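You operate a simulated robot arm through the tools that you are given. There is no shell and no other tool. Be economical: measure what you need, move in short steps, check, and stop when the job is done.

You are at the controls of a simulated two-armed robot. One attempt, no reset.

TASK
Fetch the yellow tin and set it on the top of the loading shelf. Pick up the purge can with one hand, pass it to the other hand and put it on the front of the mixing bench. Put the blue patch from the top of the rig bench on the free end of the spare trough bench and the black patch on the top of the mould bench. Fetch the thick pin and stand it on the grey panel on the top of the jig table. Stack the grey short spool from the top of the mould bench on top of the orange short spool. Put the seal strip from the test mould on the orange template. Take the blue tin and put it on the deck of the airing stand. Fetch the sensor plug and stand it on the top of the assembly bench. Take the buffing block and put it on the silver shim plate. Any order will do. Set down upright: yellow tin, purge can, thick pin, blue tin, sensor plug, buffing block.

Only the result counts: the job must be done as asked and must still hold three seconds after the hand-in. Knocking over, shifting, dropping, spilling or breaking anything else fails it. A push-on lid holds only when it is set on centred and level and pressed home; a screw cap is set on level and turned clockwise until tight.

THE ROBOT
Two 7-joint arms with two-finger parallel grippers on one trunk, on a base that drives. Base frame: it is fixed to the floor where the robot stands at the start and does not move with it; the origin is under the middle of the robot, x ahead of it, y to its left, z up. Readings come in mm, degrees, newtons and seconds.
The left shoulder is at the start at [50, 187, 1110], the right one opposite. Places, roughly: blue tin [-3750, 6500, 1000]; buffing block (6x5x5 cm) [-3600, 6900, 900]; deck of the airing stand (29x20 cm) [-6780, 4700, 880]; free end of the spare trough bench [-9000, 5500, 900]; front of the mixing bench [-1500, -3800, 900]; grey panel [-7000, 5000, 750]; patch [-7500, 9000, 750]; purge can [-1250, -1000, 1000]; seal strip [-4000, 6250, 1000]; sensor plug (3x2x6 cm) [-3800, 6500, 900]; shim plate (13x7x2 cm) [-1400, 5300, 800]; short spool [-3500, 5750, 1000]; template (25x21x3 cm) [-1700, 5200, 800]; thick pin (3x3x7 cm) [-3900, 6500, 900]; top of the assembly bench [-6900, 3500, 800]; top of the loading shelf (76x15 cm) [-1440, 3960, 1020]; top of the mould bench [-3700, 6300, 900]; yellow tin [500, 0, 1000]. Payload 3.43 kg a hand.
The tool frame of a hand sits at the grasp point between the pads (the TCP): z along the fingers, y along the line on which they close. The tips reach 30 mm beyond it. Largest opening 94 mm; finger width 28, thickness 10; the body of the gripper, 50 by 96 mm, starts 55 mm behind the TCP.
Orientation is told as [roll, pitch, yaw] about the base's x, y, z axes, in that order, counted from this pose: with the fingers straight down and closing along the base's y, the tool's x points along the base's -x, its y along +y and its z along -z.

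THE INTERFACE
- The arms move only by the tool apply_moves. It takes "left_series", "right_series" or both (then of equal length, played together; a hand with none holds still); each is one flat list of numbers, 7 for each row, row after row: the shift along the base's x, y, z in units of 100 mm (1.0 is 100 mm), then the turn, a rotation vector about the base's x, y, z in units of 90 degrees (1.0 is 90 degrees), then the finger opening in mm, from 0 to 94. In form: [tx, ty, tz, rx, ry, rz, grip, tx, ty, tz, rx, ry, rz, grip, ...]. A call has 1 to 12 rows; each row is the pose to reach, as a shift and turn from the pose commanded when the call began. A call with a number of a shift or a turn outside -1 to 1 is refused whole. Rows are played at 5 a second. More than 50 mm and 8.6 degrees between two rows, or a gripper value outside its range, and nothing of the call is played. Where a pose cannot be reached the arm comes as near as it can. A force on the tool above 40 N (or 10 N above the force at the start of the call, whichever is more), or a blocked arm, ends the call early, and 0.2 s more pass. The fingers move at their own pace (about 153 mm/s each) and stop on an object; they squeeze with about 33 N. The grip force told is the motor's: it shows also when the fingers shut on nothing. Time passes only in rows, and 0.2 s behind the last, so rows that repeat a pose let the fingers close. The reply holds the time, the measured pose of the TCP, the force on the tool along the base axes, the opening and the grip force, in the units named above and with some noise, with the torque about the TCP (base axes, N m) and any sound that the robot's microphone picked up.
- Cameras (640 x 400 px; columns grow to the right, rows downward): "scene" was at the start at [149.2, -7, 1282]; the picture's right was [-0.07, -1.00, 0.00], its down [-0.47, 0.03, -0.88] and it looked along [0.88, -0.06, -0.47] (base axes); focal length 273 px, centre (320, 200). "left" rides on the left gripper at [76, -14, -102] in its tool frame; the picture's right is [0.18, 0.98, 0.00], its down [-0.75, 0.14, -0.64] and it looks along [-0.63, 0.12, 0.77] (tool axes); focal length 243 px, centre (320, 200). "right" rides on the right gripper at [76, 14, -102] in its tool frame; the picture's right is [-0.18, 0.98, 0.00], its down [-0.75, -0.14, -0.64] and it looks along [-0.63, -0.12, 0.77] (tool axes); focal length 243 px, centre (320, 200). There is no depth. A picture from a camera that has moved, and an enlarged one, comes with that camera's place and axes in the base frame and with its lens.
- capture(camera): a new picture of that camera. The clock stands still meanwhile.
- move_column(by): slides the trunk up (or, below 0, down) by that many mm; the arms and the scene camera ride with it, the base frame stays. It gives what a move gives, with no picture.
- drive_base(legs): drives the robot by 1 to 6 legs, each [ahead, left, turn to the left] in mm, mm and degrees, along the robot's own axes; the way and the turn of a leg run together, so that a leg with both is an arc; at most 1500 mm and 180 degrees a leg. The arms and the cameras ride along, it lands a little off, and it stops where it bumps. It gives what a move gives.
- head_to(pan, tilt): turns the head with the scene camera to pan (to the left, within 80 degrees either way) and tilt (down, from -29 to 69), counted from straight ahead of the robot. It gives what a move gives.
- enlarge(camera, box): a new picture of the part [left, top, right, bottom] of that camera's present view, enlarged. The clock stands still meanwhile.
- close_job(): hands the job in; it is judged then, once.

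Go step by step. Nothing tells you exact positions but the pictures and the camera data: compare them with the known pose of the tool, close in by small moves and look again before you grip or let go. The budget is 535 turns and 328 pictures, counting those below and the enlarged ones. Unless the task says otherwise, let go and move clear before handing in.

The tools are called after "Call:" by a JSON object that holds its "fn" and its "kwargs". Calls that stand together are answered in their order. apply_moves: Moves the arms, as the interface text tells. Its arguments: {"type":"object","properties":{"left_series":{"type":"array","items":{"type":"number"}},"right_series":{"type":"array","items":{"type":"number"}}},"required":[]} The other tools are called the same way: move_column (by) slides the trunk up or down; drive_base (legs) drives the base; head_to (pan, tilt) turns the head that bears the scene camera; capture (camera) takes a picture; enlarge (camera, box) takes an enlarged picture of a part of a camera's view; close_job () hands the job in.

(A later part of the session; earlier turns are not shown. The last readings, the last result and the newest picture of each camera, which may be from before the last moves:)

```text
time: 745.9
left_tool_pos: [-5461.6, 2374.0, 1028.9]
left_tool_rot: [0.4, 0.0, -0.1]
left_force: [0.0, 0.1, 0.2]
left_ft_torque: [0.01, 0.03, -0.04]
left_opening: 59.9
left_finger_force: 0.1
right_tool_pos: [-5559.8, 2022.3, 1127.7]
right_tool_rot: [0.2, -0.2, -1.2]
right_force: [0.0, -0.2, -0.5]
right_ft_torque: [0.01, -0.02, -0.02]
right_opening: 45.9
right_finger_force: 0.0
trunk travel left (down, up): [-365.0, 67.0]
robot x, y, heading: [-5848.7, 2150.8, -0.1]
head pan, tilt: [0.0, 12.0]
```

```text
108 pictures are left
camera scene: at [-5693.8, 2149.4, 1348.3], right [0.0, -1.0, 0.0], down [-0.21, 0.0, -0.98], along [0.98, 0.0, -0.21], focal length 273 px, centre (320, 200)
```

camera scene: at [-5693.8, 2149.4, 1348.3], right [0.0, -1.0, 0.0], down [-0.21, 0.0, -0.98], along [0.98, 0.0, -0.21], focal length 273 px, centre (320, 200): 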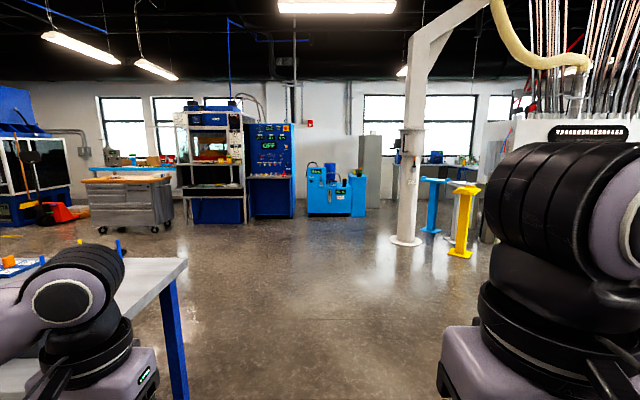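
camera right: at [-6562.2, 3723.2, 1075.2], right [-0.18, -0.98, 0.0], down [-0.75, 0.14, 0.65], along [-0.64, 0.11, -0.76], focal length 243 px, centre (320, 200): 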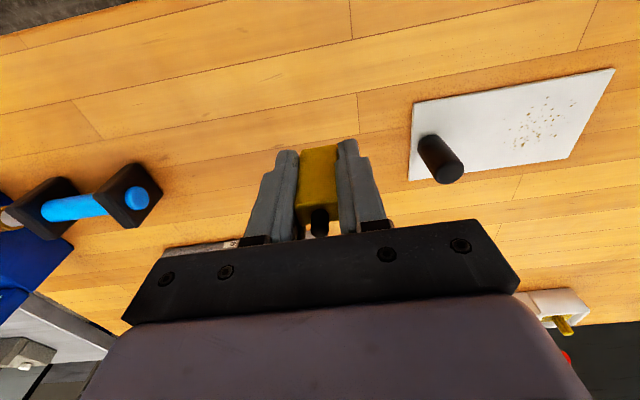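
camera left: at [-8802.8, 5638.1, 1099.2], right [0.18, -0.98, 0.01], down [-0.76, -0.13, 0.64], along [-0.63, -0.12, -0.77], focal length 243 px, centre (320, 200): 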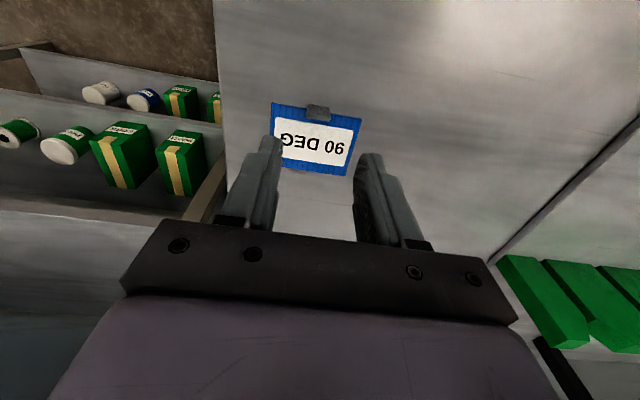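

Straight east along y≈2150 is clear. I drive to x≈-1480, then turn south.

Call:
{"fn": "drive_base", "kwargs": {"legs": [[1450, 0, 0], [1450, 0, 0.3], [1450, 0, 0], [0, 0, -90]]}}

Call:
{"fn": "capture", "kwargs": {"camera": "scene"}}

```text
time: 770.5
left_tool_pos: [-1241.5, 1842.2, 1029.3]
left_tool_rot: [0.4, 0.0, -84.6]
left_force: [0.5, 0.4, -1.2]
left_ft_torque: [0.0, -0.01, 0.01]
left_opening: 59.9
left_finger_force: 0.0
right_tool_pos: [-1602.2, 1906.7, 1127.7]
right_tool_rot: [0.2, -0.2, -85.7]
right_force: [0.7, -0.2, 0.0]
right_ft_torque: [0.01, -0.05, -0.01]
right_opening: 46.1
right_finger_force: 0.1
trunk travel left (down, up): [-365.0, 67.0]
robot x, y, heading: [-1504.2, 2207.5, -84.5]
head pan, tilt: [0.0, 12.0]
```

```text
107 pictures are left
camera scene: at [-1487.6, 2051.6, 1348.3], right [-1.0, -0.09, 0.0], down [-0.02, 0.21, -0.98], along [0.09, -0.97, -0.21], focal length 273 px, centre (320, 200)
```

scene: 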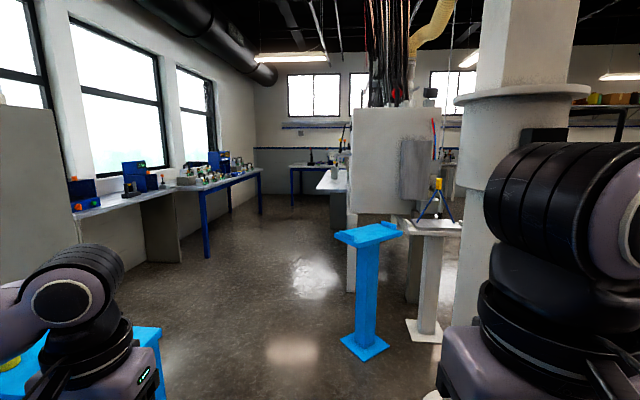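

Call:
{"fn": "drive_base", "kwargs": {"legs": [[0, 60, -5.5], [1150, 0, 0], [0, 330, 0]]}}

Call:
{"fn": "head_to", "kwargs": {"pan": -15, "tilt": 20}}

Call:
{"fn": "capture", "kwargs": {"camera": "scene"}}

```text
time: 778.6
left_tool_pos: [-876.7, 702.7, 1030.2]
left_tool_rot: [0.4, 0.0, -88.5]
left_force: [-0.1, -0.1, 0.6]
left_ft_torque: [-0.01, 0.0, -0.01]
left_opening: 60.1
left_finger_force: 0.1
right_tool_pos: [-1232.3, 790.9, 1127.1]
right_tool_rot: [0.3, 0.0, -89.6]
right_force: [0.2, -0.6, 0.2]
right_ft_torque: [0.0, 0.0, -0.01]
right_opening: 46.1
right_finger_force: 0.2
trunk travel left (down, up): [-365.0, 67.0]
robot x, y, heading: [-1112.7, 1079.4, -88.6]
head pan, tilt: [0.0, 12.0]
```

```text
time: 779.4
left_tool_pos: [-876.9, 701.4, 1029.9]
left_tool_rot: [0.5, 0.0, -88.5]
left_force: [-0.8, 0.2, 0.1]
left_ft_torque: [-0.03, 0.02, -0.01]
left_opening: 59.8
left_finger_force: 0.1
right_tool_pos: [-1232.4, 790.9, 1127.3]
right_tool_rot: [0.2, -0.1, -89.7]
right_force: [-0.6, -0.5, 0.5]
right_ft_torque: [0.0, -0.02, -0.01]
right_opening: 46.1
right_finger_force: 0.0
trunk travel left (down, up): [-365.0, 67.0]
robot x, y, heading: [-1115.0, 1079.8, -88.5]
head pan, tilt: [-15.0, 20.0]
```

```text
106 pictures are left
camera scene: at [-1133.0, 930.1, 1335.3], right [-0.97, 0.23, 0.0], down [0.08, 0.33, -0.94], along [-0.22, -0.91, -0.34], focal length 273 px, centre (320, 200)
```

scene: 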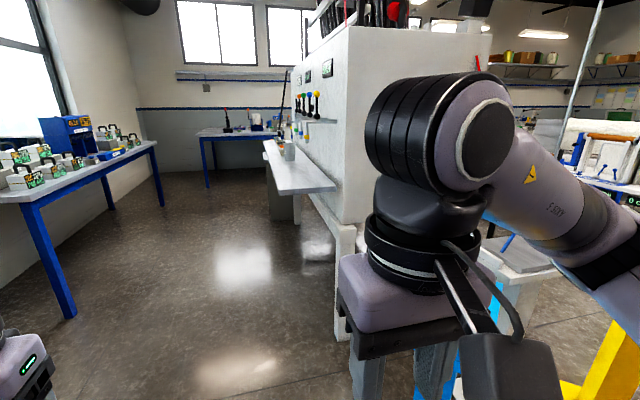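

Call:
{"fn": "drive_base", "kwargs": {"legs": [[0, 430, -1.5], [1480, 0, 0], [480, 0, 0], [0, 0, -90]]}}

Call:
{"fn": "head_to", "kwargs": {"pan": 0, "tilt": 25}}

Call:
{"fn": "capture", "kwargs": {"camera": "scene"}}

```text
time: 780.3
left_tool_pos: [-865.7, 702.9, 1030.1]
left_tool_rot: [0.4, 0.0, -88.3]
left_force: [0.5, 0.7, 0.2]
left_ft_torque: [0.01, -0.03, 0.02]
left_opening: 60.2
left_finger_force: 0.0
right_tool_pos: [-1220.7, 789.5, 1127.8]
right_tool_rot: [0.3, -0.1, -89.5]
right_force: [-0.3, -0.7, 0.3]
right_ft_torque: [-0.02, -0.01, -0.02]
right_opening: 46.2
right_finger_force: 0.1
trunk travel left (down, up): [-365.0, 67.0]
robot x, y, heading: [-1101.5, 1077.7, -88.2]
head pan, tilt: [-15.0, 20.0]
stopped in leg 1: the robot was blocked; the commanded pose is now the measured one
```

```text
time: 781.0
left_tool_pos: [-864.4, 702.0, 1028.8]
left_tool_rot: [0.4, 0.0, -88.2]
left_force: [0.8, -0.8, -0.1]
left_ft_torque: [-0.01, 0.01, -0.02]
left_opening: 59.9
left_finger_force: 0.0
right_tool_pos: [-1220.5, 789.9, 1128.1]
right_tool_rot: [0.3, -0.2, -89.4]
right_force: [-0.5, 0.6, 0.1]
right_ft_torque: [0.01, 0.03, 0.0]
right_opening: 46.0
right_finger_force: 0.0
trunk travel left (down, up): [-365.0, 67.0]
robot x, y, heading: [-1100.3, 1078.3, -88.1]
head pan, tilt: [0.0, 25.0]
```

```text
105 pictures are left
camera scene: at [-1098.0, 927.3, 1327.2], right [-1.0, -0.03, 0.0], down [-0.01, 0.42, -0.91], along [0.03, -0.91, -0.42], focal length 273 px, centre (320, 200)
```

scene: 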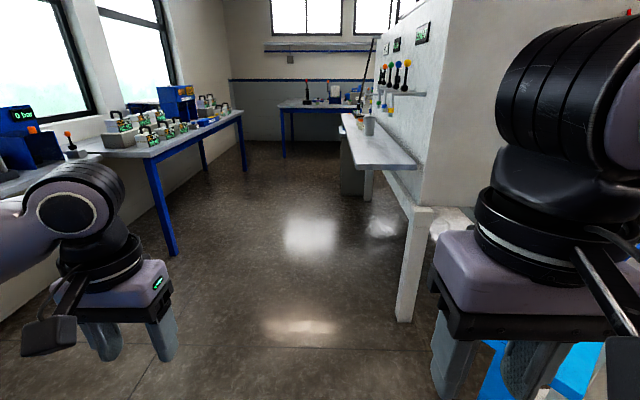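

Call:
{"fn": "drive_base", "kwargs": {"legs": [[650, -20, -1.5], [0, 400, 0], [1300, 0, 0], [0, 0, -90]]}}

Call:
{"fn": "capture", "kwargs": {"camera": "scene"}}

```text
time: 796.8
left_tool_pos: [-1113.0, -1093.4, 1029.5]
left_tool_rot: [0.5, 0.0, 178.1]
left_force: [-0.3, -0.3, 0.5]
left_ft_torque: [-0.01, 0.01, 0.02]
left_opening: 60.0
left_finger_force: 0.1
right_tool_pos: [-1003.7, -744.2, 1126.8]
right_tool_rot: [0.4, -0.1, 176.8]
right_force: [0.6, -1.3, 0.0]
right_ft_torque: [-0.02, 0.0, -0.03]
right_opening: 46.1
right_finger_force: 0.0
trunk travel left (down, up): [-365.0, 67.0]
robot x, y, heading: [-724.2, -880.9, 177.9]
head pan, tilt: [0.0, 25.0]
```

```text
104 pictures are left
camera scene: at [-872.8, -876.1, 1327.2], right [0.04, 1.0, 0.0], down [0.42, -0.02, -0.91], along [-0.91, 0.03, -0.42], focal length 273 px, centre (320, 200)
```

scene: 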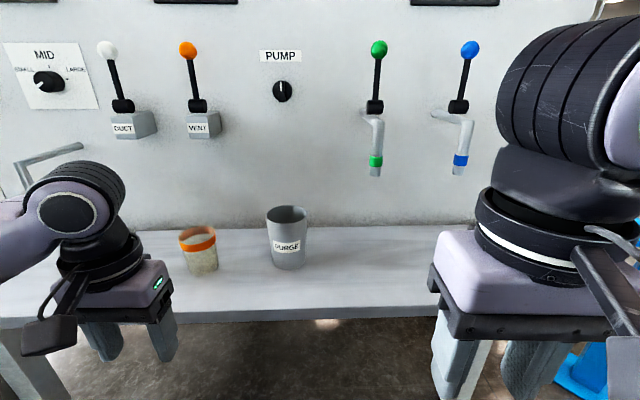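

The purge can (grey, "PURGE") is on the machine's shelf. I take wrist views to triangulate.

Call:
{"fn": "capture", "kwargs": {"camera": "left"}}

Call:
{"fn": "enlarge", "kwargs": {"camera": "scene", "box": [160, 180, 360, 330]}}

```text
103 pictures are left
camera left: at [-1036.7, -1080.2, 1132.7], right [0.15, -0.99, 0.01], down [-0.76, -0.11, 0.64], along [-0.64, -0.1, -0.77], focal length 243 px, centre (320, 200)
```

left: 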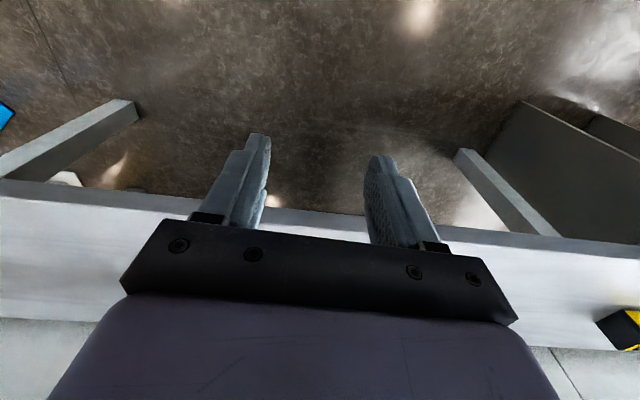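

```text
2.67 times, centred on (260, 255) of scene
camera zoom: at [-872.8, -876.1, 1327.2], right [0.04, 1.0, 0.0], down [0.42, -0.02, -0.91], along [-0.91, 0.03, -0.42], focal length 727 px, centre (480, 53)
```

zoom: 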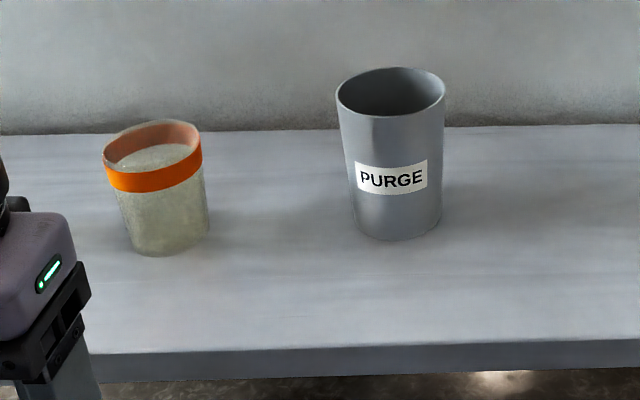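

Call:
{"fn": "drive_base", "kwargs": {"legs": [[200, 0, 2]]}}

Call:
{"fn": "capture", "kwargs": {"camera": "scene"}}

Call:
{"fn": "capture", "kwargs": {"camera": "right"}}

```text
time: 798.4
left_tool_pos: [-1302.3, -1105.4, 1029.0]
left_tool_rot: [0.4, -0.1, -179.6]
left_force: [-0.4, -0.2, -0.6]
left_ft_torque: [-0.02, 0.0, -0.01]
left_opening: 60.0
left_finger_force: 0.0
right_tool_pos: [-1207.5, -752.4, 1127.0]
right_tool_rot: [0.3, -0.2, 179.2]
right_force: [-0.2, -0.6, 0.4]
right_ft_torque: [-0.02, -0.01, -0.01]
right_opening: 46.2
right_finger_force: 0.0
trunk travel left (down, up): [-365.0, 67.0]
robot x, y, heading: [-921.8, -877.0, -179.9]
head pan, tilt: [0.0, 25.0]
```

```text
101 pictures are left
camera scene: at [-1071.7, -879.2, 1327.1], right [0.0, 1.0, 0.0], down [0.42, 0.0, -0.91], along [-0.91, 0.0, -0.42], focal length 273 px, centre (320, 200)
```

scene: 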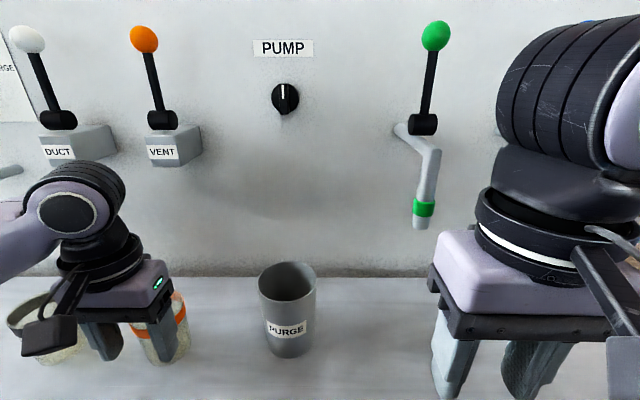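

```text
100 pictures are left
camera right: at [-1131.7, -768.3, 1228.9], right [-0.2, -0.98, 0.0], down [-0.75, 0.15, 0.64], along [-0.63, 0.12, -0.77], focal length 243 px, centre (320, 200)
```

right: 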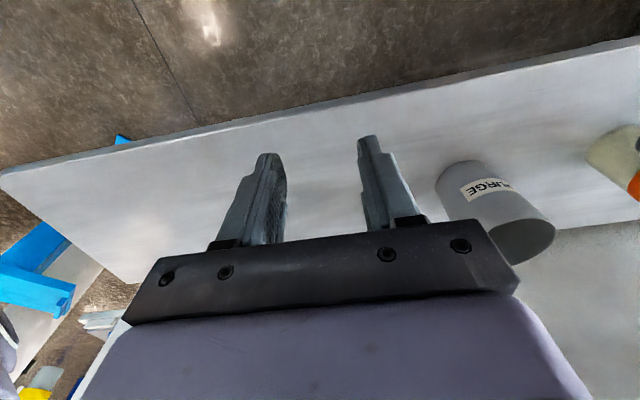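

Can: centre ≈[-1360, -922], Ø≈75, shelf z≈948, rim z≈1075. Plan: the right hand takes it from above near the rim, the left hand takes over lower down with a tilted gripper. First lift the left hand away from the cups.

Call:
{"fn": "apply_moves", "kwargs": {"left_series": [0, 0, 0.4, 0, 0, 0, 60, 0.2, 0, 0.8, 0, 0, 0, 60, 0.6, 0, 1.0, 0, 0, 0, 60], "right_series": [0, 0, 0.3, 0, 0, 0, 94, 0, 0, 0.6, 0, 0, 0, 94, 0, 0, 0.6, 0, 0, 0, 94]}}

Call:
{"fn": "drive_base", "kwargs": {"legs": [[0, 130, 0]]}}

Call:
{"fn": "apply_moves", "kwargs": {"right_series": [-0.3, 0, 0, 0, 0, 0, 94, -0.7, -0.1, 0, 0, 0, 0, 94, -1.0, -0.2, 0, 0, 0, 0, 94]}}

Call:
{"fn": "capture", "kwargs": {"camera": "right"}}

Call:
{"fn": "capture", "kwargs": {"camera": "scene"}}

```text
time: 799.2
left_tool_pos: [-1239.1, -1103.4, 1131.6]
left_tool_rot: [0.4, 0.2, -179.5]
left_force: [0.1, -0.3, 0.2]
left_ft_torque: [-0.02, 0.04, 0.01]
left_opening: 60.1
left_finger_force: 0.0
right_tool_pos: [-1206.5, -752.5, 1187.9]
right_tool_rot: [0.3, -0.1, 179.2]
right_force: [-0.1, 0.3, -0.5]
right_ft_torque: [0.02, 0.0, -0.01]
right_opening: 94.1
right_finger_force: 0.0
trunk travel left (down, up): [-365.0, 67.0]
robot x, y, heading: [-919.5, -877.7, -179.7]
head pan, tilt: [0.0, 25.0]
```

```text
time: 800.5
left_tool_pos: [-1239.5, -1230.7, 1131.9]
left_tool_rot: [0.5, 0.0, -179.5]
left_force: [-0.1, -0.5, 0.4]
left_ft_torque: [0.04, 0.0, -0.03]
left_opening: 60.1
left_finger_force: 0.1
right_tool_pos: [-1205.5, -878.3, 1187.3]
right_tool_rot: [0.2, -0.1, 179.4]
right_force: [-0.5, -0.8, -0.3]
right_ft_torque: [0.07, -0.01, -0.02]
right_opening: 94.2
right_finger_force: 0.0
trunk travel left (down, up): [-365.0, 67.0]
robot x, y, heading: [-919.5, -1000.7, -179.5]
head pan, tilt: [0.0, 25.0]
```

```text
time: 801.2
left_tool_pos: [-1239.3, -1228.8, 1131.8]
left_tool_rot: [0.5, 0.0, -179.4]
left_force: [-0.3, 0.0, 0.5]
left_ft_torque: [0.04, 0.02, -0.04]
left_opening: 60.1
left_finger_force: 0.1
right_tool_pos: [-1305.2, -899.0, 1187.6]
right_tool_rot: [0.2, -0.2, 179.4]
right_force: [0.3, 0.1, 0.8]
right_ft_torque: [0.01, -0.01, -0.01]
right_opening: 94.1
right_finger_force: 0.0
trunk travel left (down, up): [-365.0, 67.0]
robot x, y, heading: [-921.9, -1001.4, -179.6]
head pan, tilt: [0.0, 25.0]
```

```text
99 pictures are left
camera right: at [-1228.9, -914.5, 1290.4], right [-0.19, -0.98, 0.0], down [-0.75, 0.15, 0.64], along [-0.63, 0.12, -0.77], focal length 243 px, centre (320, 200)
```

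right: 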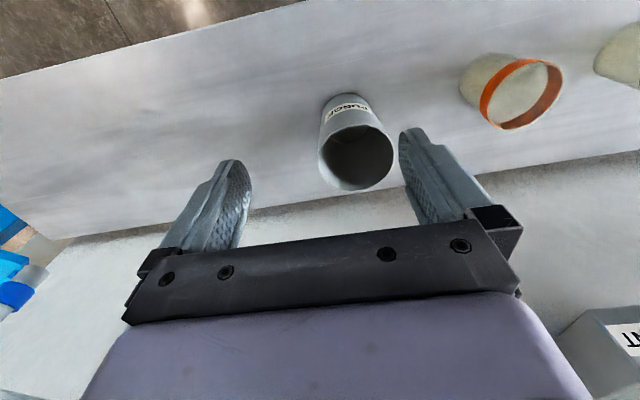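

```text
98 pictures are left
camera scene: at [-1070.5, -1004.1, 1327.1], right [-0.01, 1.0, 0.0], down [0.42, 0.0, -0.91], along [-0.91, -0.01, -0.42], focal length 273 px, centre (320, 200)
```

scene: 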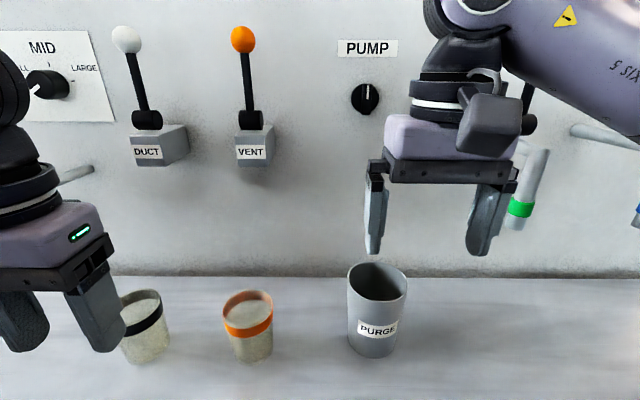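

Can rim centre ≈[-1361, -928, 1068]. Align and descend.

Call:
{"fn": "apply_moves", "kwargs": {"right_series": [-0.3, -0.15, 0, 0, 0, 0, 94, -0.56, -0.29, -0.1, 0, 0, 0, 94, -0.56, -0.29, -0.5, 0, 0, 0, 94, -0.56, -0.29, -0.7, 0, 0, 0, 94]}}

Call:
{"fn": "capture", "kwargs": {"camera": "right"}}

Call:
{"fn": "capture", "kwargs": {"camera": "scene"}}

```text
time: 802.2
left_tool_pos: [-1239.5, -1229.6, 1132.0]
left_tool_rot: [0.4, -0.1, -179.5]
left_force: [-0.4, -0.8, -0.3]
left_ft_torque: [-0.03, 0.03, 0.04]
left_opening: 60.0
left_finger_force: 0.1
right_tool_pos: [-1362.9, -926.8, 1115.8]
right_tool_rot: [0.1, -0.1, 179.4]
right_force: [0.3, 0.9, 0.6]
right_ft_torque: [0.01, -0.01, -0.01]
right_opening: 94.1
right_finger_force: 0.0
trunk travel left (down, up): [-365.0, 67.0]
robot x, y, heading: [-923.2, -1000.4, -179.4]
head pan, tilt: [0.0, 25.0]
```

```text
97 pictures are left
camera right: at [-1287.7, -942.0, 1218.3], right [-0.19, -0.98, 0.0], down [-0.75, 0.15, 0.64], along [-0.63, 0.12, -0.77], focal length 243 px, centre (320, 200)
```

right: 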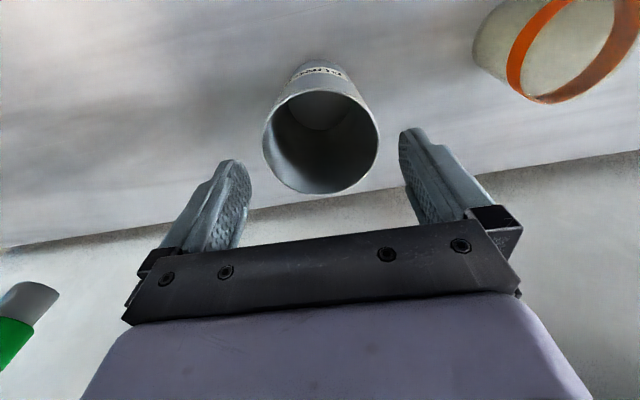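

```text
96 pictures are left
camera scene: at [-1070.3, -1003.8, 1327.2], right [-0.01, 1.0, 0.0], down [0.42, 0.0, -0.91], along [-0.91, -0.01, -0.42], focal length 273 px, centre (320, 200)
```

scene: 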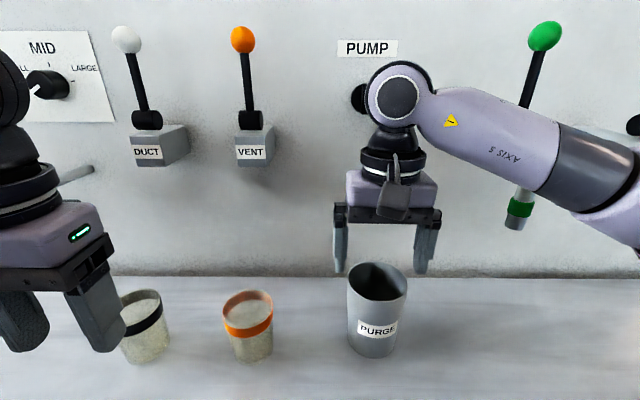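

Call:
{"fn": "apply_moves", "kwargs": {"right_series": [0.06, -0.03, -0.3, 0, 0, 0, 94, 0.06, -0.03, -0.55, 0, 0, 0, 94, 0.06, -0.03, -0.55, 0, 0, 0, 0, 0.06, -0.03, -0.55, 0, 0, 0, 0, 0.06, -0.03, -0.55, 0, 0, 0, 0, 0.06, -0.03, -0.5, 0, 0, 0, 0, 0.06, -0.03, -0.4, 0, 0, 0, 0]}}

Call:
{"fn": "capture", "kwargs": {"camera": "right"}}

```text
time: 803.9
left_tool_pos: [-1238.7, -1229.8, 1132.2]
left_tool_rot: [0.4, 0.0, -179.5]
left_force: [-0.4, -0.5, 0.4]
left_ft_torque: [0.0, -0.01, 0.02]
left_opening: 59.9
left_finger_force: 0.0
right_tool_pos: [-1357.7, -932.4, 1076.3]
right_tool_rot: [0.3, 0.0, 179.4]
right_force: [0.0, -0.4, -0.8]
right_ft_torque: [0.0, -0.05, -0.04]
right_opening: 45.1
right_finger_force: 32.9
trunk travel left (down, up): [-365.0, 67.0]
robot x, y, heading: [-922.5, -1004.3, -179.3]
head pan, tilt: [0.0, 25.0]
```

```text
95 pictures are left
camera right: at [-1281.1, -947.5, 1178.2], right [-0.19, -0.98, 0.0], down [-0.75, 0.15, 0.64], along [-0.63, 0.12, -0.77], focal length 243 px, centre (320, 200)
```

right: 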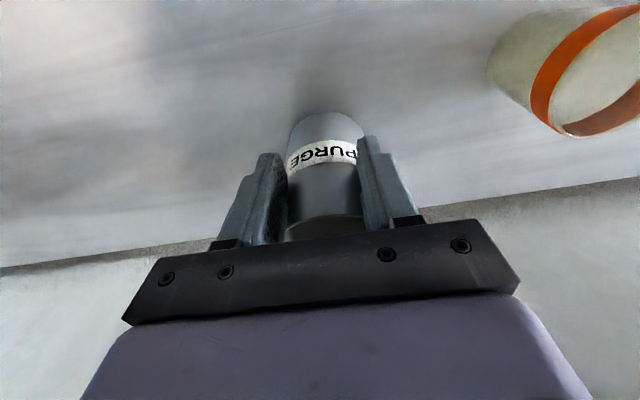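

Call:
{"fn": "enlarge", "kwargs": {"camera": "scene", "box": [300, 150, 480, 380]}}

Call:
{"fn": "enlarge", "kwargs": {"camera": "right", "box": [200, 80, 440, 260]}}

```text
1.74 times, centred on (390, 265) of scene
camera zoom: at [-1070.3, -1003.9, 1327.2], right [-0.01, 1.0, 0.0], down [0.42, 0.0, -0.91], along [-0.91, -0.01, -0.42], focal length 474 px, centre (198, 87)
```

zoom: 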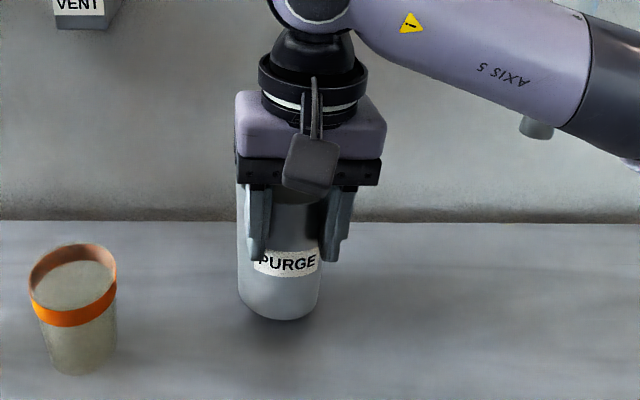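

```text
2.22 times, centred on (320, 170) of right
camera zoom: at [-1281.1, -947.5, 1178.2], right [-0.19, -0.98, 0.0], down [-0.75, 0.15, 0.64], along [-0.63, 0.12, -0.77], focal length 539 px, centre (320, 267)
```

zoom: 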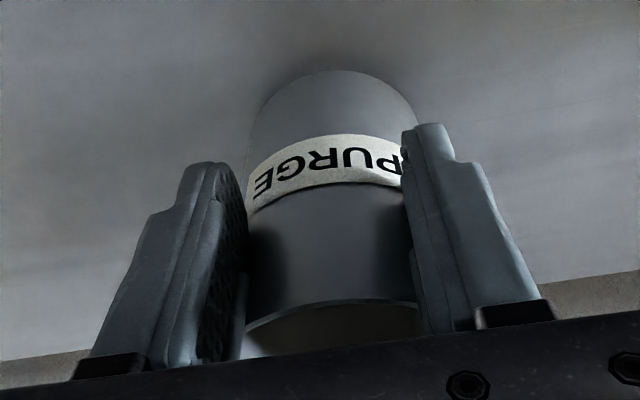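

The fingers pinched the can off-centre at its front rim: it is bigger (Ø≈85) and farther than I took it. I lower it back, release and re-measure.

Call:
{"fn": "apply_moves", "kwargs": {"right_series": [0, 0, -0.08, 0, 0, 0, 0, 0, 0, -0.15, 0, 0, 0, 0, 0, 0, -0.15, 0, 0, 0, 60, 0, 0, -0.15, 0, 0, 0, 94, 0, 0, 0.1, 0, 0, 0, 94, 0, 0, 0.5, 0, 0, 0, 94, 0, 0, 0.9, 0, 0, 0, 94]}}

Call:
{"fn": "capture", "kwargs": {"camera": "right"}}

Call:
{"fn": "capture", "kwargs": {"camera": "scene"}}

```text
time: 805.5
left_tool_pos: [-1238.4, -1228.2, 1132.6]
left_tool_rot: [0.4, 0.1, -179.5]
left_force: [-0.1, 0.3, -0.4]
left_ft_torque: [0.01, 0.01, 0.02]
left_opening: 60.0
left_finger_force: 0.1
right_tool_pos: [-1357.1, -929.7, 1167.8]
right_tool_rot: [0.2, -0.1, 179.4]
right_force: [0.4, -0.3, 0.5]
right_ft_torque: [-0.01, 0.0, -0.02]
right_opening: 93.9
right_finger_force: 0.0
trunk travel left (down, up): [-365.0, 67.0]
robot x, y, heading: [-921.3, -1007.2, -179.5]
head pan, tilt: [0.0, 25.0]
```

```text
92 pictures are left
camera right: at [-1281.0, -945.6, 1269.0], right [-0.19, -0.98, 0.0], down [-0.75, 0.15, 0.64], along [-0.63, 0.12, -0.77], focal length 243 px, centre (320, 200)
```

right: 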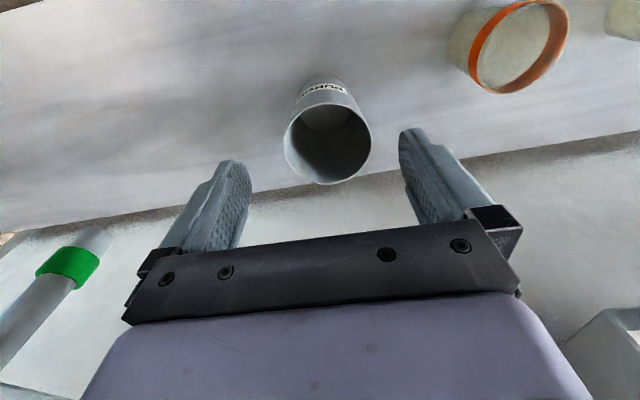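

```text
91 pictures are left
camera scene: at [-1069.8, -1004.1, 1327.2], right [-0.01, 1.0, 0.0], down [0.42, 0.0, -0.91], along [-0.91, -0.01, -0.42], focal length 273 px, centre (320, 200)
```

scene: 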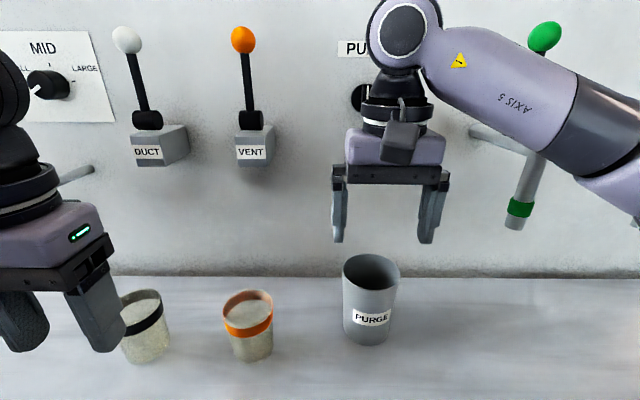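

Re-measured by two rays: can centre ≈[-1389, -933], rim z≈1055, Ø≈84. Re-approach and verify before closing.

Call:
{"fn": "apply_moves", "kwargs": {"right_series": [-0.32, -0.03, 0, 0, 0, 0, 94, -0.32, -0.03, -0.4, 0, 0, 0, 94, -0.32, -0.03, -0.62, 0, 0, 0, 94]}}

Call:
{"fn": "capture", "kwargs": {"camera": "right"}}

Call:
{"fn": "enlarge", "kwargs": {"camera": "scene", "box": [290, 150, 470, 350]}}

```text
time: 806.2
left_tool_pos: [-1239.2, -1229.4, 1131.6]
left_tool_rot: [0.4, 0.0, -179.5]
left_force: [-0.4, -0.3, 0.7]
left_ft_torque: [-0.02, -0.02, -0.02]
left_opening: 60.0
left_finger_force: 0.0
right_tool_pos: [-1387.8, -933.8, 1102.9]
right_tool_rot: [0.3, -0.1, 179.4]
right_force: [-0.6, 0.5, 0.7]
right_ft_torque: [0.01, -0.02, -0.01]
right_opening: 94.1
right_finger_force: 0.1
trunk travel left (down, up): [-365.0, 67.0]
robot x, y, heading: [-923.0, -1002.6, -179.5]
head pan, tilt: [0.0, 25.0]
```

```text
90 pictures are left
camera right: at [-1312.8, -948.9, 1205.4], right [-0.19, -0.98, 0.01], down [-0.75, 0.15, 0.64], along [-0.63, 0.12, -0.77], focal length 243 px, centre (320, 200)
```

right: 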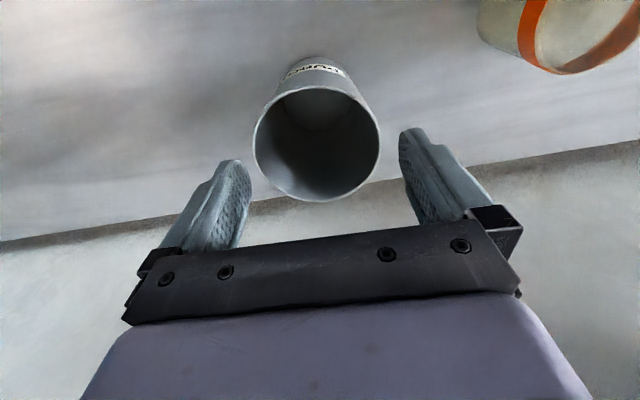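

```text
2.00 times, centred on (380, 250) of scene
camera zoom: at [-1070.3, -1004.0, 1327.2], right [-0.01, 1.0, 0.0], down [0.42, 0.0, -0.91], along [-0.91, -0.01, -0.42], focal length 546 px, centre (200, 100)
```

zoom: 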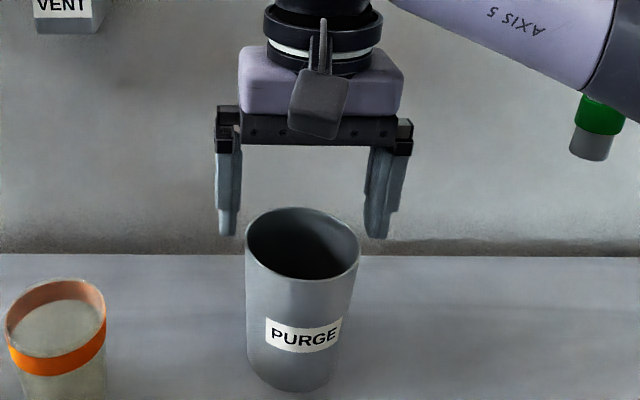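

Call:
{"fn": "apply_moves", "kwargs": {"right_series": [0.03, 0, -0.2, 0, 0, 0, 94, 0.03, 0, -0.42, 0, 0, 0, 94]}}

Call:
{"fn": "enlarge", "kwargs": {"camera": "scene", "box": [290, 150, 470, 350]}}

```text
time: 806.9
left_tool_pos: [-1240.2, -1229.9, 1132.1]
left_tool_rot: [0.4, 0.0, -179.4]
left_force: [0.7, 0.2, 0.5]
left_ft_torque: [-0.02, -0.04, -0.01]
left_opening: 60.2
left_finger_force: 0.1
right_tool_pos: [-1383.7, -931.5, 1063.3]
right_tool_rot: [0.2, -0.2, 179.4]
right_force: [-0.6, -0.2, -0.2]
right_ft_torque: [0.01, -0.04, 0.01]
right_opening: 93.7
right_finger_force: 0.1
trunk travel left (down, up): [-365.0, 67.0]
robot x, y, heading: [-919.8, -1000.9, -179.7]
head pan, tilt: [0.0, 25.0]
```

```text
2.00 times, centred on (380, 250) of scene
camera zoom: at [-1070.4, -1003.8, 1327.2], right [-0.01, 1.0, 0.0], down [0.42, 0.0, -0.91], along [-0.91, -0.01, -0.42], focal length 546 px, centre (200, 100)
```

zoom: 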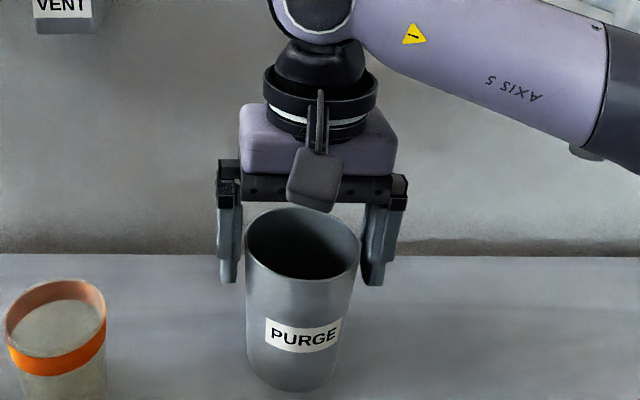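

Straddling well. Lower 5 mm more and close; then lift slowly.

Call:
{"fn": "apply_moves", "kwargs": {"right_series": [0, -0.02, -0.06, 0, 0, 0, 94, 0, -0.02, -0.06, 0, 0, 0, 0, 0, -0.02, -0.06, 0, 0, 0, 0, 0, -0.02, -0.06, 0, 0, 0, 0]}}

Call:
{"fn": "apply_moves", "kwargs": {"right_series": [0, 0, 0.05, 0, 0, 0, 0, 0, 0, 0.12, 0, 0, 0, 0, 0, 0, 0.25, 0, 0, 0, 0]}}

Call:
{"fn": "enlarge", "kwargs": {"camera": "scene", "box": [290, 150, 470, 350]}}

```text
time: 807.9
left_tool_pos: [-1238.8, -1229.4, 1131.0]
left_tool_rot: [0.5, 0.0, -179.6]
left_force: [0.2, 0.4, 0.6]
left_ft_torque: [-0.03, -0.01, 0.06]
left_opening: 60.0
left_finger_force: 0.0
right_tool_pos: [-1383.8, -933.3, 1058.0]
right_tool_rot: [0.2, -0.2, 179.5]
right_force: [-1.1, 1.3, 3.2]
right_ft_torque: [0.01, 0.06, -0.05]
right_opening: 82.9
right_finger_force: 33.2
trunk travel left (down, up): [-365.0, 67.0]
robot x, y, heading: [-919.9, -998.7, -179.6]
head pan, tilt: [0.0, 25.0]
```

```text
time: 808.6
left_tool_pos: [-1238.8, -1230.4, 1131.7]
left_tool_rot: [0.4, 0.0, -179.6]
left_force: [0.6, -0.1, 0.3]
left_ft_torque: [0.0, 0.02, 0.03]
left_opening: 60.4
left_finger_force: 0.1
right_tool_pos: [-1383.7, -933.3, 1081.3]
right_tool_rot: [0.2, -0.1, 179.4]
right_force: [-0.9, 0.1, -1.5]
right_ft_torque: [0.03, -0.02, -0.01]
right_opening: 82.9
right_finger_force: 33.2
trunk travel left (down, up): [-365.0, 67.0]
robot x, y, heading: [-915.7, -1001.1, -179.8]
head pan, tilt: [0.0, 25.0]
```

```text
2.00 times, centred on (380, 250) of scene
camera zoom: at [-1070.2, -1003.9, 1327.2], right [-0.01, 1.0, 0.0], down [0.42, 0.0, -0.91], along [-0.91, -0.01, -0.42], focal length 546 px, centre (200, 100)
```

zoom: 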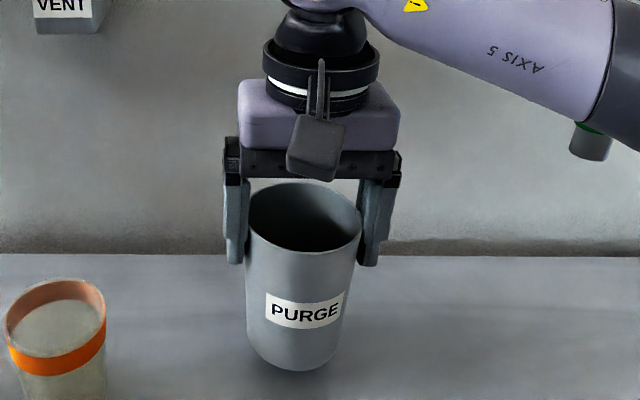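

The can is held (Ø83, bottom ≈97 mm below TCP). I raise it and back the robot away from the machine for the hand-over.

Call:
{"fn": "apply_moves", "kwargs": {"right_series": [0, 0, 0.3, 0, 0, 0, 0, 0, 0, 0.6, 0, 0, 0, 0, 0.1, -0.2, 0.8, 0, 0, 0, 0, 0.2, -0.4, 0.9, 0, 0, 0, 0, 0.2, -0.6, 0.9, 0, 0, 0, 0]}}

Call:
{"fn": "drive_base", "kwargs": {"legs": [[-350, 0, 0]]}}

Call:
{"fn": "apply_moves", "kwargs": {"left_series": [0.0, 0, 0.1, 0, 0.09, 0, 94, 0.0, 0, 0.2, 0, 0.18, 0, 94, 0, 0, 0.3, 0, 0.27, 0, 94, 0, 0, 0.4, 0, 0.36, 0, 94, 0, 0, 0.4, 0, 0.45, 0, 94, 0, 0, 0.4, 0, 0.54, 0, 94, 0, 0, 0.4, 0, 0.63, 0, 94, 0, 0, 0.4, 0, 0.72, 0, 94]}}

Call:
{"fn": "capture", "kwargs": {"camera": "scene"}}

Call:
{"fn": "capture", "kwargs": {"camera": "left"}}

```text
time: 809.9
left_tool_pos: [-1239.3, -1230.0, 1131.8]
left_tool_rot: [0.4, 0.1, -179.3]
left_force: [0.6, 0.7, 0.5]
left_ft_torque: [0.0, 0.01, -0.03]
left_opening: 59.8
left_finger_force: 0.1
right_tool_pos: [-1365.8, -995.1, 1173.3]
right_tool_rot: [0.2, -0.1, 179.3]
right_force: [-0.7, -0.6, -1.8]
right_ft_torque: [0.07, -0.01, -0.01]
right_opening: 82.8
right_finger_force: 33.9
trunk travel left (down, up): [-365.0, 67.0]
robot x, y, heading: [-920.0, -1001.4, -179.6]
head pan, tilt: [0.0, 25.0]
```

```text
time: 812.1
left_tool_pos: [-896.7, -1228.3, 1132.5]
left_tool_rot: [0.4, 0.1, -179.5]
left_force: [-0.7, 0.4, 0.5]
left_ft_torque: [0.02, 0.04, -0.01]
left_opening: 59.9
left_finger_force: 0.1
right_tool_pos: [-1022.9, -992.6, 1171.7]
right_tool_rot: [0.3, -0.1, 179.5]
right_force: [0.1, -0.2, -1.3]
right_ft_torque: [0.02, 0.01, -0.01]
right_opening: 82.6
right_finger_force: 33.2
trunk travel left (down, up): [-365.0, 67.0]
robot x, y, heading: [-576.5, -1000.3, -179.4]
head pan, tilt: [0.0, 25.0]
```

```text
time: 813.9
left_tool_pos: [-945.3, -1215.5, 1228.2]
left_tool_rot: [-0.8, -64.7, -178.8]
left_force: [0.3, 0.0, -0.2]
left_ft_torque: [0.0, 0.01, -0.03]
left_opening: 94.0
left_finger_force: 0.2
left hand out of reach, approached as far as the arm can: row 6, 7, 8
right_tool_pos: [-1023.0, -991.8, 1173.5]
right_tool_rot: [0.3, -0.1, 179.4]
right_force: [0.4, -0.4, -0.9]
right_ft_torque: [-0.01, -0.04, 0.01]
right_opening: 82.9
right_finger_force: 32.8
trunk travel left (down, up): [-365.0, 67.0]
robot x, y, heading: [-577.1, -996.5, -179.6]
head pan, tilt: [0.0, 25.0]
```

```text
86 pictures are left
camera scene: at [-728.2, -1000.8, 1327.1], right [-0.01, 1.0, 0.0], down [0.42, 0.0, -0.91], along [-0.91, -0.01, -0.42], focal length 273 px, centre (320, 200)
```

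scene: 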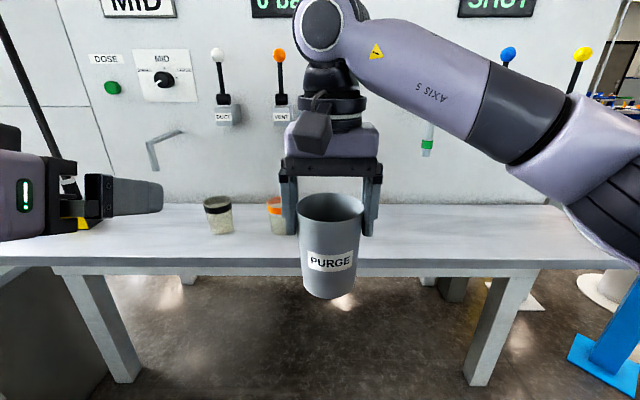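

```text
85 pictures are left
camera left: at [-820.5, -1198.3, 1202.1], right [0.09, -0.98, -0.17], down [0.26, -0.14, 0.95], along [-0.96, -0.13, 0.24], focal length 243 px, centre (320, 200)
```

left: 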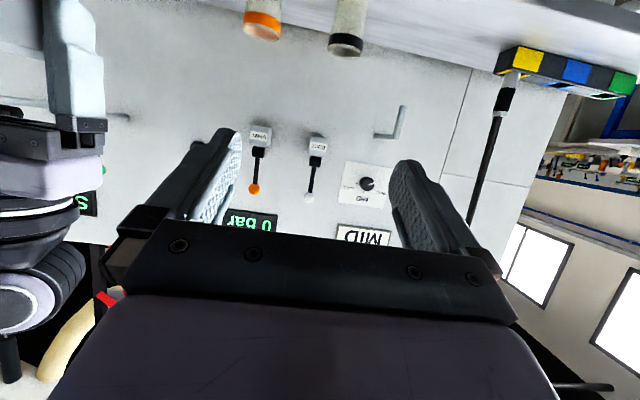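

The tilted left pose works. I push the can a bit further out with the right hand to make room, then bring the left hand in line behind it.

Call:
{"fn": "apply_moves", "kwargs": {"right_series": [-0.3, 0, 0, 0, 0, 0, 0, -0.6, 0, -0.1, 0, 0, 0, 0, -0.85, 0, -0.3, 0, 0, 0, 0]}}

Call:
{"fn": "apply_moves", "kwargs": {"left_series": [-0.2, 0.1, 0, 0, 0, 0, 94, -0.4, 0.3, -0.2, 0, 0, 0, 94, -0.5, 0.6, -0.4, 0, 0, 0, 94, -0.5, 1.0, -0.6, 0, 0, 0, 94]}}

Call:
{"fn": "capture", "kwargs": {"camera": "scene"}}

Call:
{"fn": "capture", "kwargs": {"camera": "left"}}

```text
time: 814.7
left_tool_pos: [-944.8, -1215.4, 1226.3]
left_tool_rot: [-0.8, -64.5, -178.6]
left_force: [-0.1, -0.6, -0.2]
left_ft_torque: [0.0, 0.0, -0.02]
left_opening: 93.9
left_finger_force: 0.1
right_tool_pos: [-1106.2, -991.4, 1141.6]
right_tool_rot: [0.2, -0.1, 179.4]
right_force: [-0.3, 0.1, -1.3]
right_ft_torque: [0.03, -0.01, -0.02]
right_opening: 83.1
right_finger_force: 33.2
trunk travel left (down, up): [-365.0, 67.0]
robot x, y, heading: [-579.1, -999.0, -179.4]
head pan, tilt: [0.0, 25.0]
```

```text
time: 815.7
left_tool_pos: [-993.8, -1111.5, 1163.5]
left_tool_rot: [-0.6, -64.8, -178.7]
left_force: [0.4, -0.2, -0.7]
left_ft_torque: [0.03, 0.02, 0.02]
left_opening: 94.0
left_finger_force: 0.1
right_tool_pos: [-1108.1, -991.1, 1141.7]
right_tool_rot: [0.4, -0.2, 179.3]
right_force: [0.2, 0.0, -1.2]
right_ft_torque: [-0.05, 0.0, 0.0]
right_opening: 82.9
right_finger_force: 33.1
trunk travel left (down, up): [-365.0, 67.0]
robot x, y, heading: [-578.5, -999.3, -179.5]
head pan, tilt: [0.0, 25.0]
```

```text
84 pictures are left
camera scene: at [-728.0, -1000.2, 1327.2], right [-0.01, 1.0, 0.0], down [0.42, 0.0, -0.91], along [-0.91, -0.01, -0.42], focal length 273 px, centre (320, 200)
```

scene: 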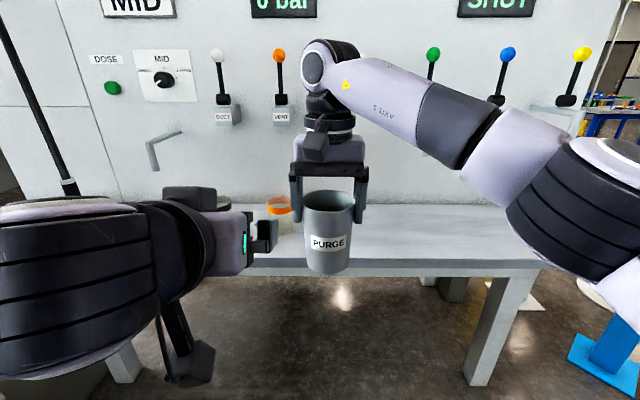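

```text
83 pictures are left
camera left: at [-868.9, -1095.6, 1139.0], right [0.09, -0.98, -0.17], down [0.26, -0.14, 0.95], along [-0.96, -0.13, 0.24], focal length 243 px, centre (320, 200)
```

left: 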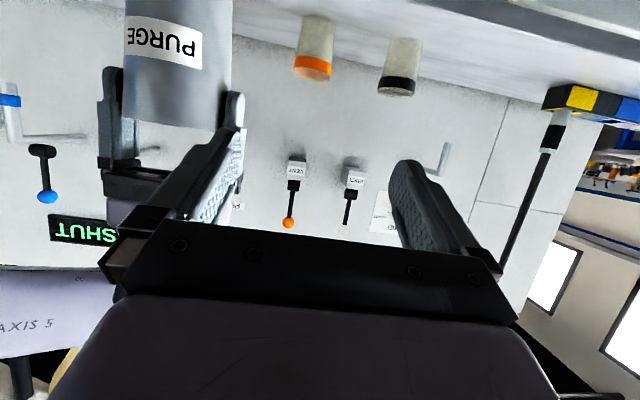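

Call:
{"fn": "apply_moves", "kwargs": {"left_series": [0, 0.35, -0.1, 0, 0, 0, 94, 0, 0.7, -0.2, 0, 0, 0, 94, 0, 1.0, -0.27, 0, 0, 0, 94]}}

Call:
{"fn": "apply_moves", "kwargs": {"left_series": [-0.03, 0.2, 0, 0, 0, 0, 94]}}

Call:
{"fn": "capture", "kwargs": {"camera": "scene"}}

Call:
{"fn": "capture", "kwargs": {"camera": "left"}}

```text
time: 816.5
left_tool_pos: [-995.1, -1016.0, 1138.8]
left_tool_rot: [-0.9, -64.8, -178.5]
left_force: [-0.5, -0.4, 0.9]
left_ft_torque: [-0.03, 0.02, 0.01]
left_opening: 94.2
left_finger_force: 0.0
right_tool_pos: [-1106.9, -991.1, 1141.9]
right_tool_rot: [0.2, -0.1, 179.4]
right_force: [0.2, 0.2, -1.7]
right_ft_torque: [-0.01, 0.01, -0.01]
right_opening: 83.2
right_finger_force: 33.0
trunk travel left (down, up): [-365.0, 67.0]
robot x, y, heading: [-577.2, -1002.4, -179.4]
head pan, tilt: [0.0, 25.0]
```

```text
time: 816.9
left_tool_pos: [-998.0, -994.8, 1140.4]
left_tool_rot: [-0.7, -64.9, -178.6]
left_force: [-0.8, -0.4, -0.8]
left_ft_torque: [0.02, 0.0, 0.0]
left_opening: 94.1
left_finger_force: 0.0
right_tool_pos: [-1106.7, -989.3, 1141.4]
right_tool_rot: [0.3, -0.1, 179.4]
right_force: [-0.9, -0.6, -1.7]
right_ft_torque: [0.01, 0.02, -0.03]
right_opening: 82.8
right_finger_force: 33.0
trunk travel left (down, up): [-365.0, 67.0]
robot x, y, heading: [-577.6, -1000.8, -179.3]
head pan, tilt: [0.0, 25.0]
```

```text
82 pictures are left
camera scene: at [-728.2, -1000.3, 1327.2], right [-0.01, 1.0, 0.0], down [0.42, 0.0, -0.91], along [-0.91, -0.01, -0.42], focal length 273 px, centre (320, 200)
```

scene: 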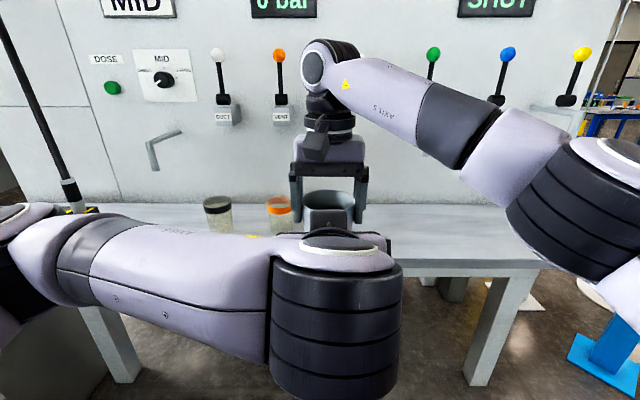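

```text
81 pictures are left
camera left: at [-873.3, -978.6, 1115.3], right [0.09, -0.98, -0.17], down [0.26, -0.14, 0.95], along [-0.96, -0.13, 0.24], focal length 243 px, centre (320, 200)
```

left: 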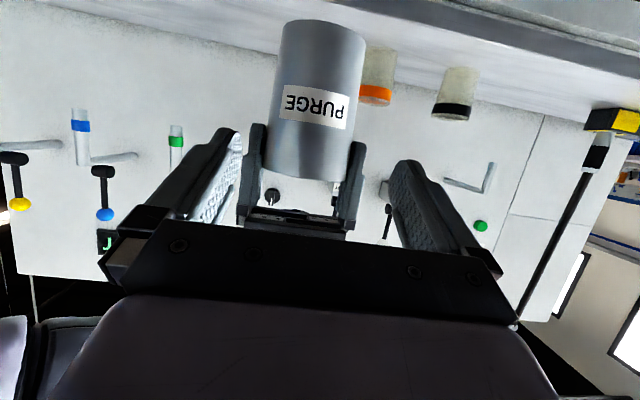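

Aligned: the can sits centred between the left fingers. Advance along the tool axis to ≈[-1107, -991, 1080].

Call:
{"fn": "apply_moves", "kwargs": {"left_series": [-0.3, 0.03, -0.17, 0, 0, 0, 94, -0.6, 0.03, -0.33, 0, 0, 0, 94, -0.8, 0.03, -0.45, 0, 0, 0, 94]}}

Call:
{"fn": "capture", "kwargs": {"camera": "left"}}

```text
time: 817.7
left_tool_pos: [-1079.7, -992.4, 1092.9]
left_tool_rot: [-0.8, -64.9, -178.6]
left_force: [1.7, -0.1, -0.4]
left_ft_torque: [-0.02, -0.04, -0.02]
left_opening: 94.1
left_finger_force: 0.1
right_tool_pos: [-1107.1, -991.8, 1142.5]
right_tool_rot: [0.3, -0.2, 179.2]
right_force: [0.8, -1.0, -1.1]
right_ft_torque: [0.01, 0.03, 0.0]
right_opening: 83.1
right_finger_force: 32.9
trunk travel left (down, up): [-365.0, 67.0]
robot x, y, heading: [-576.4, -999.5, -179.7]
head pan, tilt: [0.0, 25.0]
```

```text
80 pictures are left
camera left: at [-953.5, -974.9, 1066.6], right [0.09, -0.98, -0.17], down [0.26, -0.14, 0.95], along [-0.96, -0.13, 0.24], focal length 243 px, centre (320, 200)
```

left: 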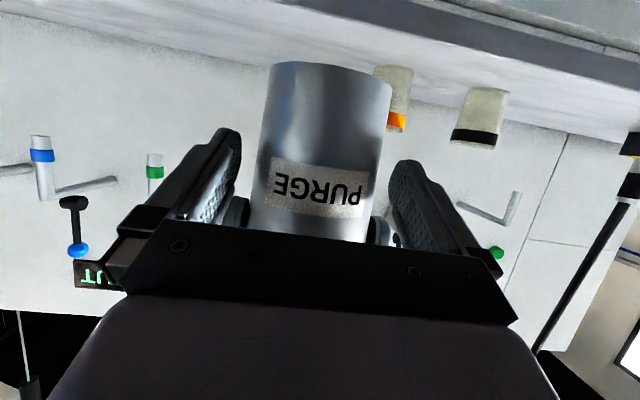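

Call:
{"fn": "apply_moves", "kwargs": {"left_series": [-0.14, 0.0, -0.07, 0, 0, 0, 94, -0.26, 0.0, -0.13, 0, 0, 0, 94]}}

Call:
{"fn": "apply_moves", "kwargs": {"left_series": [0, 0, 0, 0, 0, 0, 0, 0, 0, 0, 0, 0, 0, 0, 0, 0, 0, 0, 0, 0, 0, 0, 0, 0, 0, 0, 0, 0]}}

Call:
{"fn": "capture", "kwargs": {"camera": "left"}}

```text
time: 818.3
left_tool_pos: [-1103.7, -989.8, 1079.0]
left_tool_rot: [-0.8, -64.8, -178.6]
left_force: [-0.2, -0.4, 0.8]
left_ft_torque: [0.0, 0.0, 0.0]
left_opening: 94.0
left_finger_force: 0.0
right_tool_pos: [-1107.4, -990.3, 1141.8]
right_tool_rot: [0.3, -0.1, 179.4]
right_force: [-0.3, 0.1, -0.8]
right_ft_torque: [0.01, 0.0, 0.0]
right_opening: 83.2
right_finger_force: 33.2
trunk travel left (down, up): [-365.0, 67.0]
robot x, y, heading: [-578.8, -1002.8, -179.6]
head pan, tilt: [0.0, 25.0]
```

```text
time: 819.3
left_tool_pos: [-1103.7, -991.7, 1079.7]
left_tool_rot: [-0.8, -64.8, -178.5]
left_force: [-1.9, 0.3, 0.5]
left_ft_torque: [0.02, 0.03, -0.1]
left_opening: 81.4
left_finger_force: 32.7
right_tool_pos: [-1107.7, -992.1, 1141.8]
right_tool_rot: [0.2, -0.1, 179.6]
right_force: [2.4, 0.2, -1.5]
right_ft_torque: [0.02, -0.1, 0.07]
right_opening: 82.9
right_finger_force: 33.2
trunk travel left (down, up): [-365.0, 67.0]
robot x, y, heading: [-577.0, -1000.1, -179.8]
head pan, tilt: [0.0, 25.0]
```

```text
79 pictures are left
camera left: at [-979.3, -974.9, 1055.1], right [0.09, -0.98, -0.17], down [0.26, -0.14, 0.95], along [-0.96, -0.13, 0.24], focal length 243 px, centre (320, 200)
```

left: 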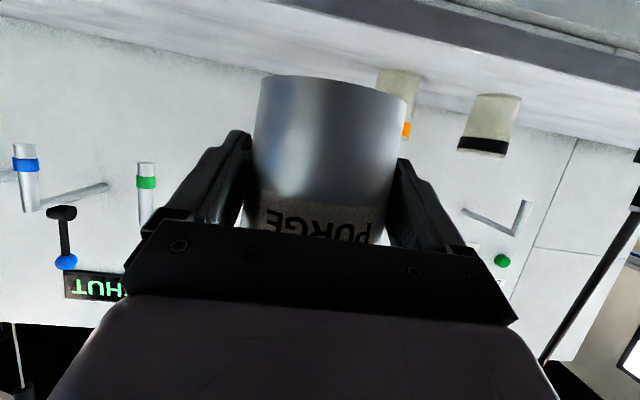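

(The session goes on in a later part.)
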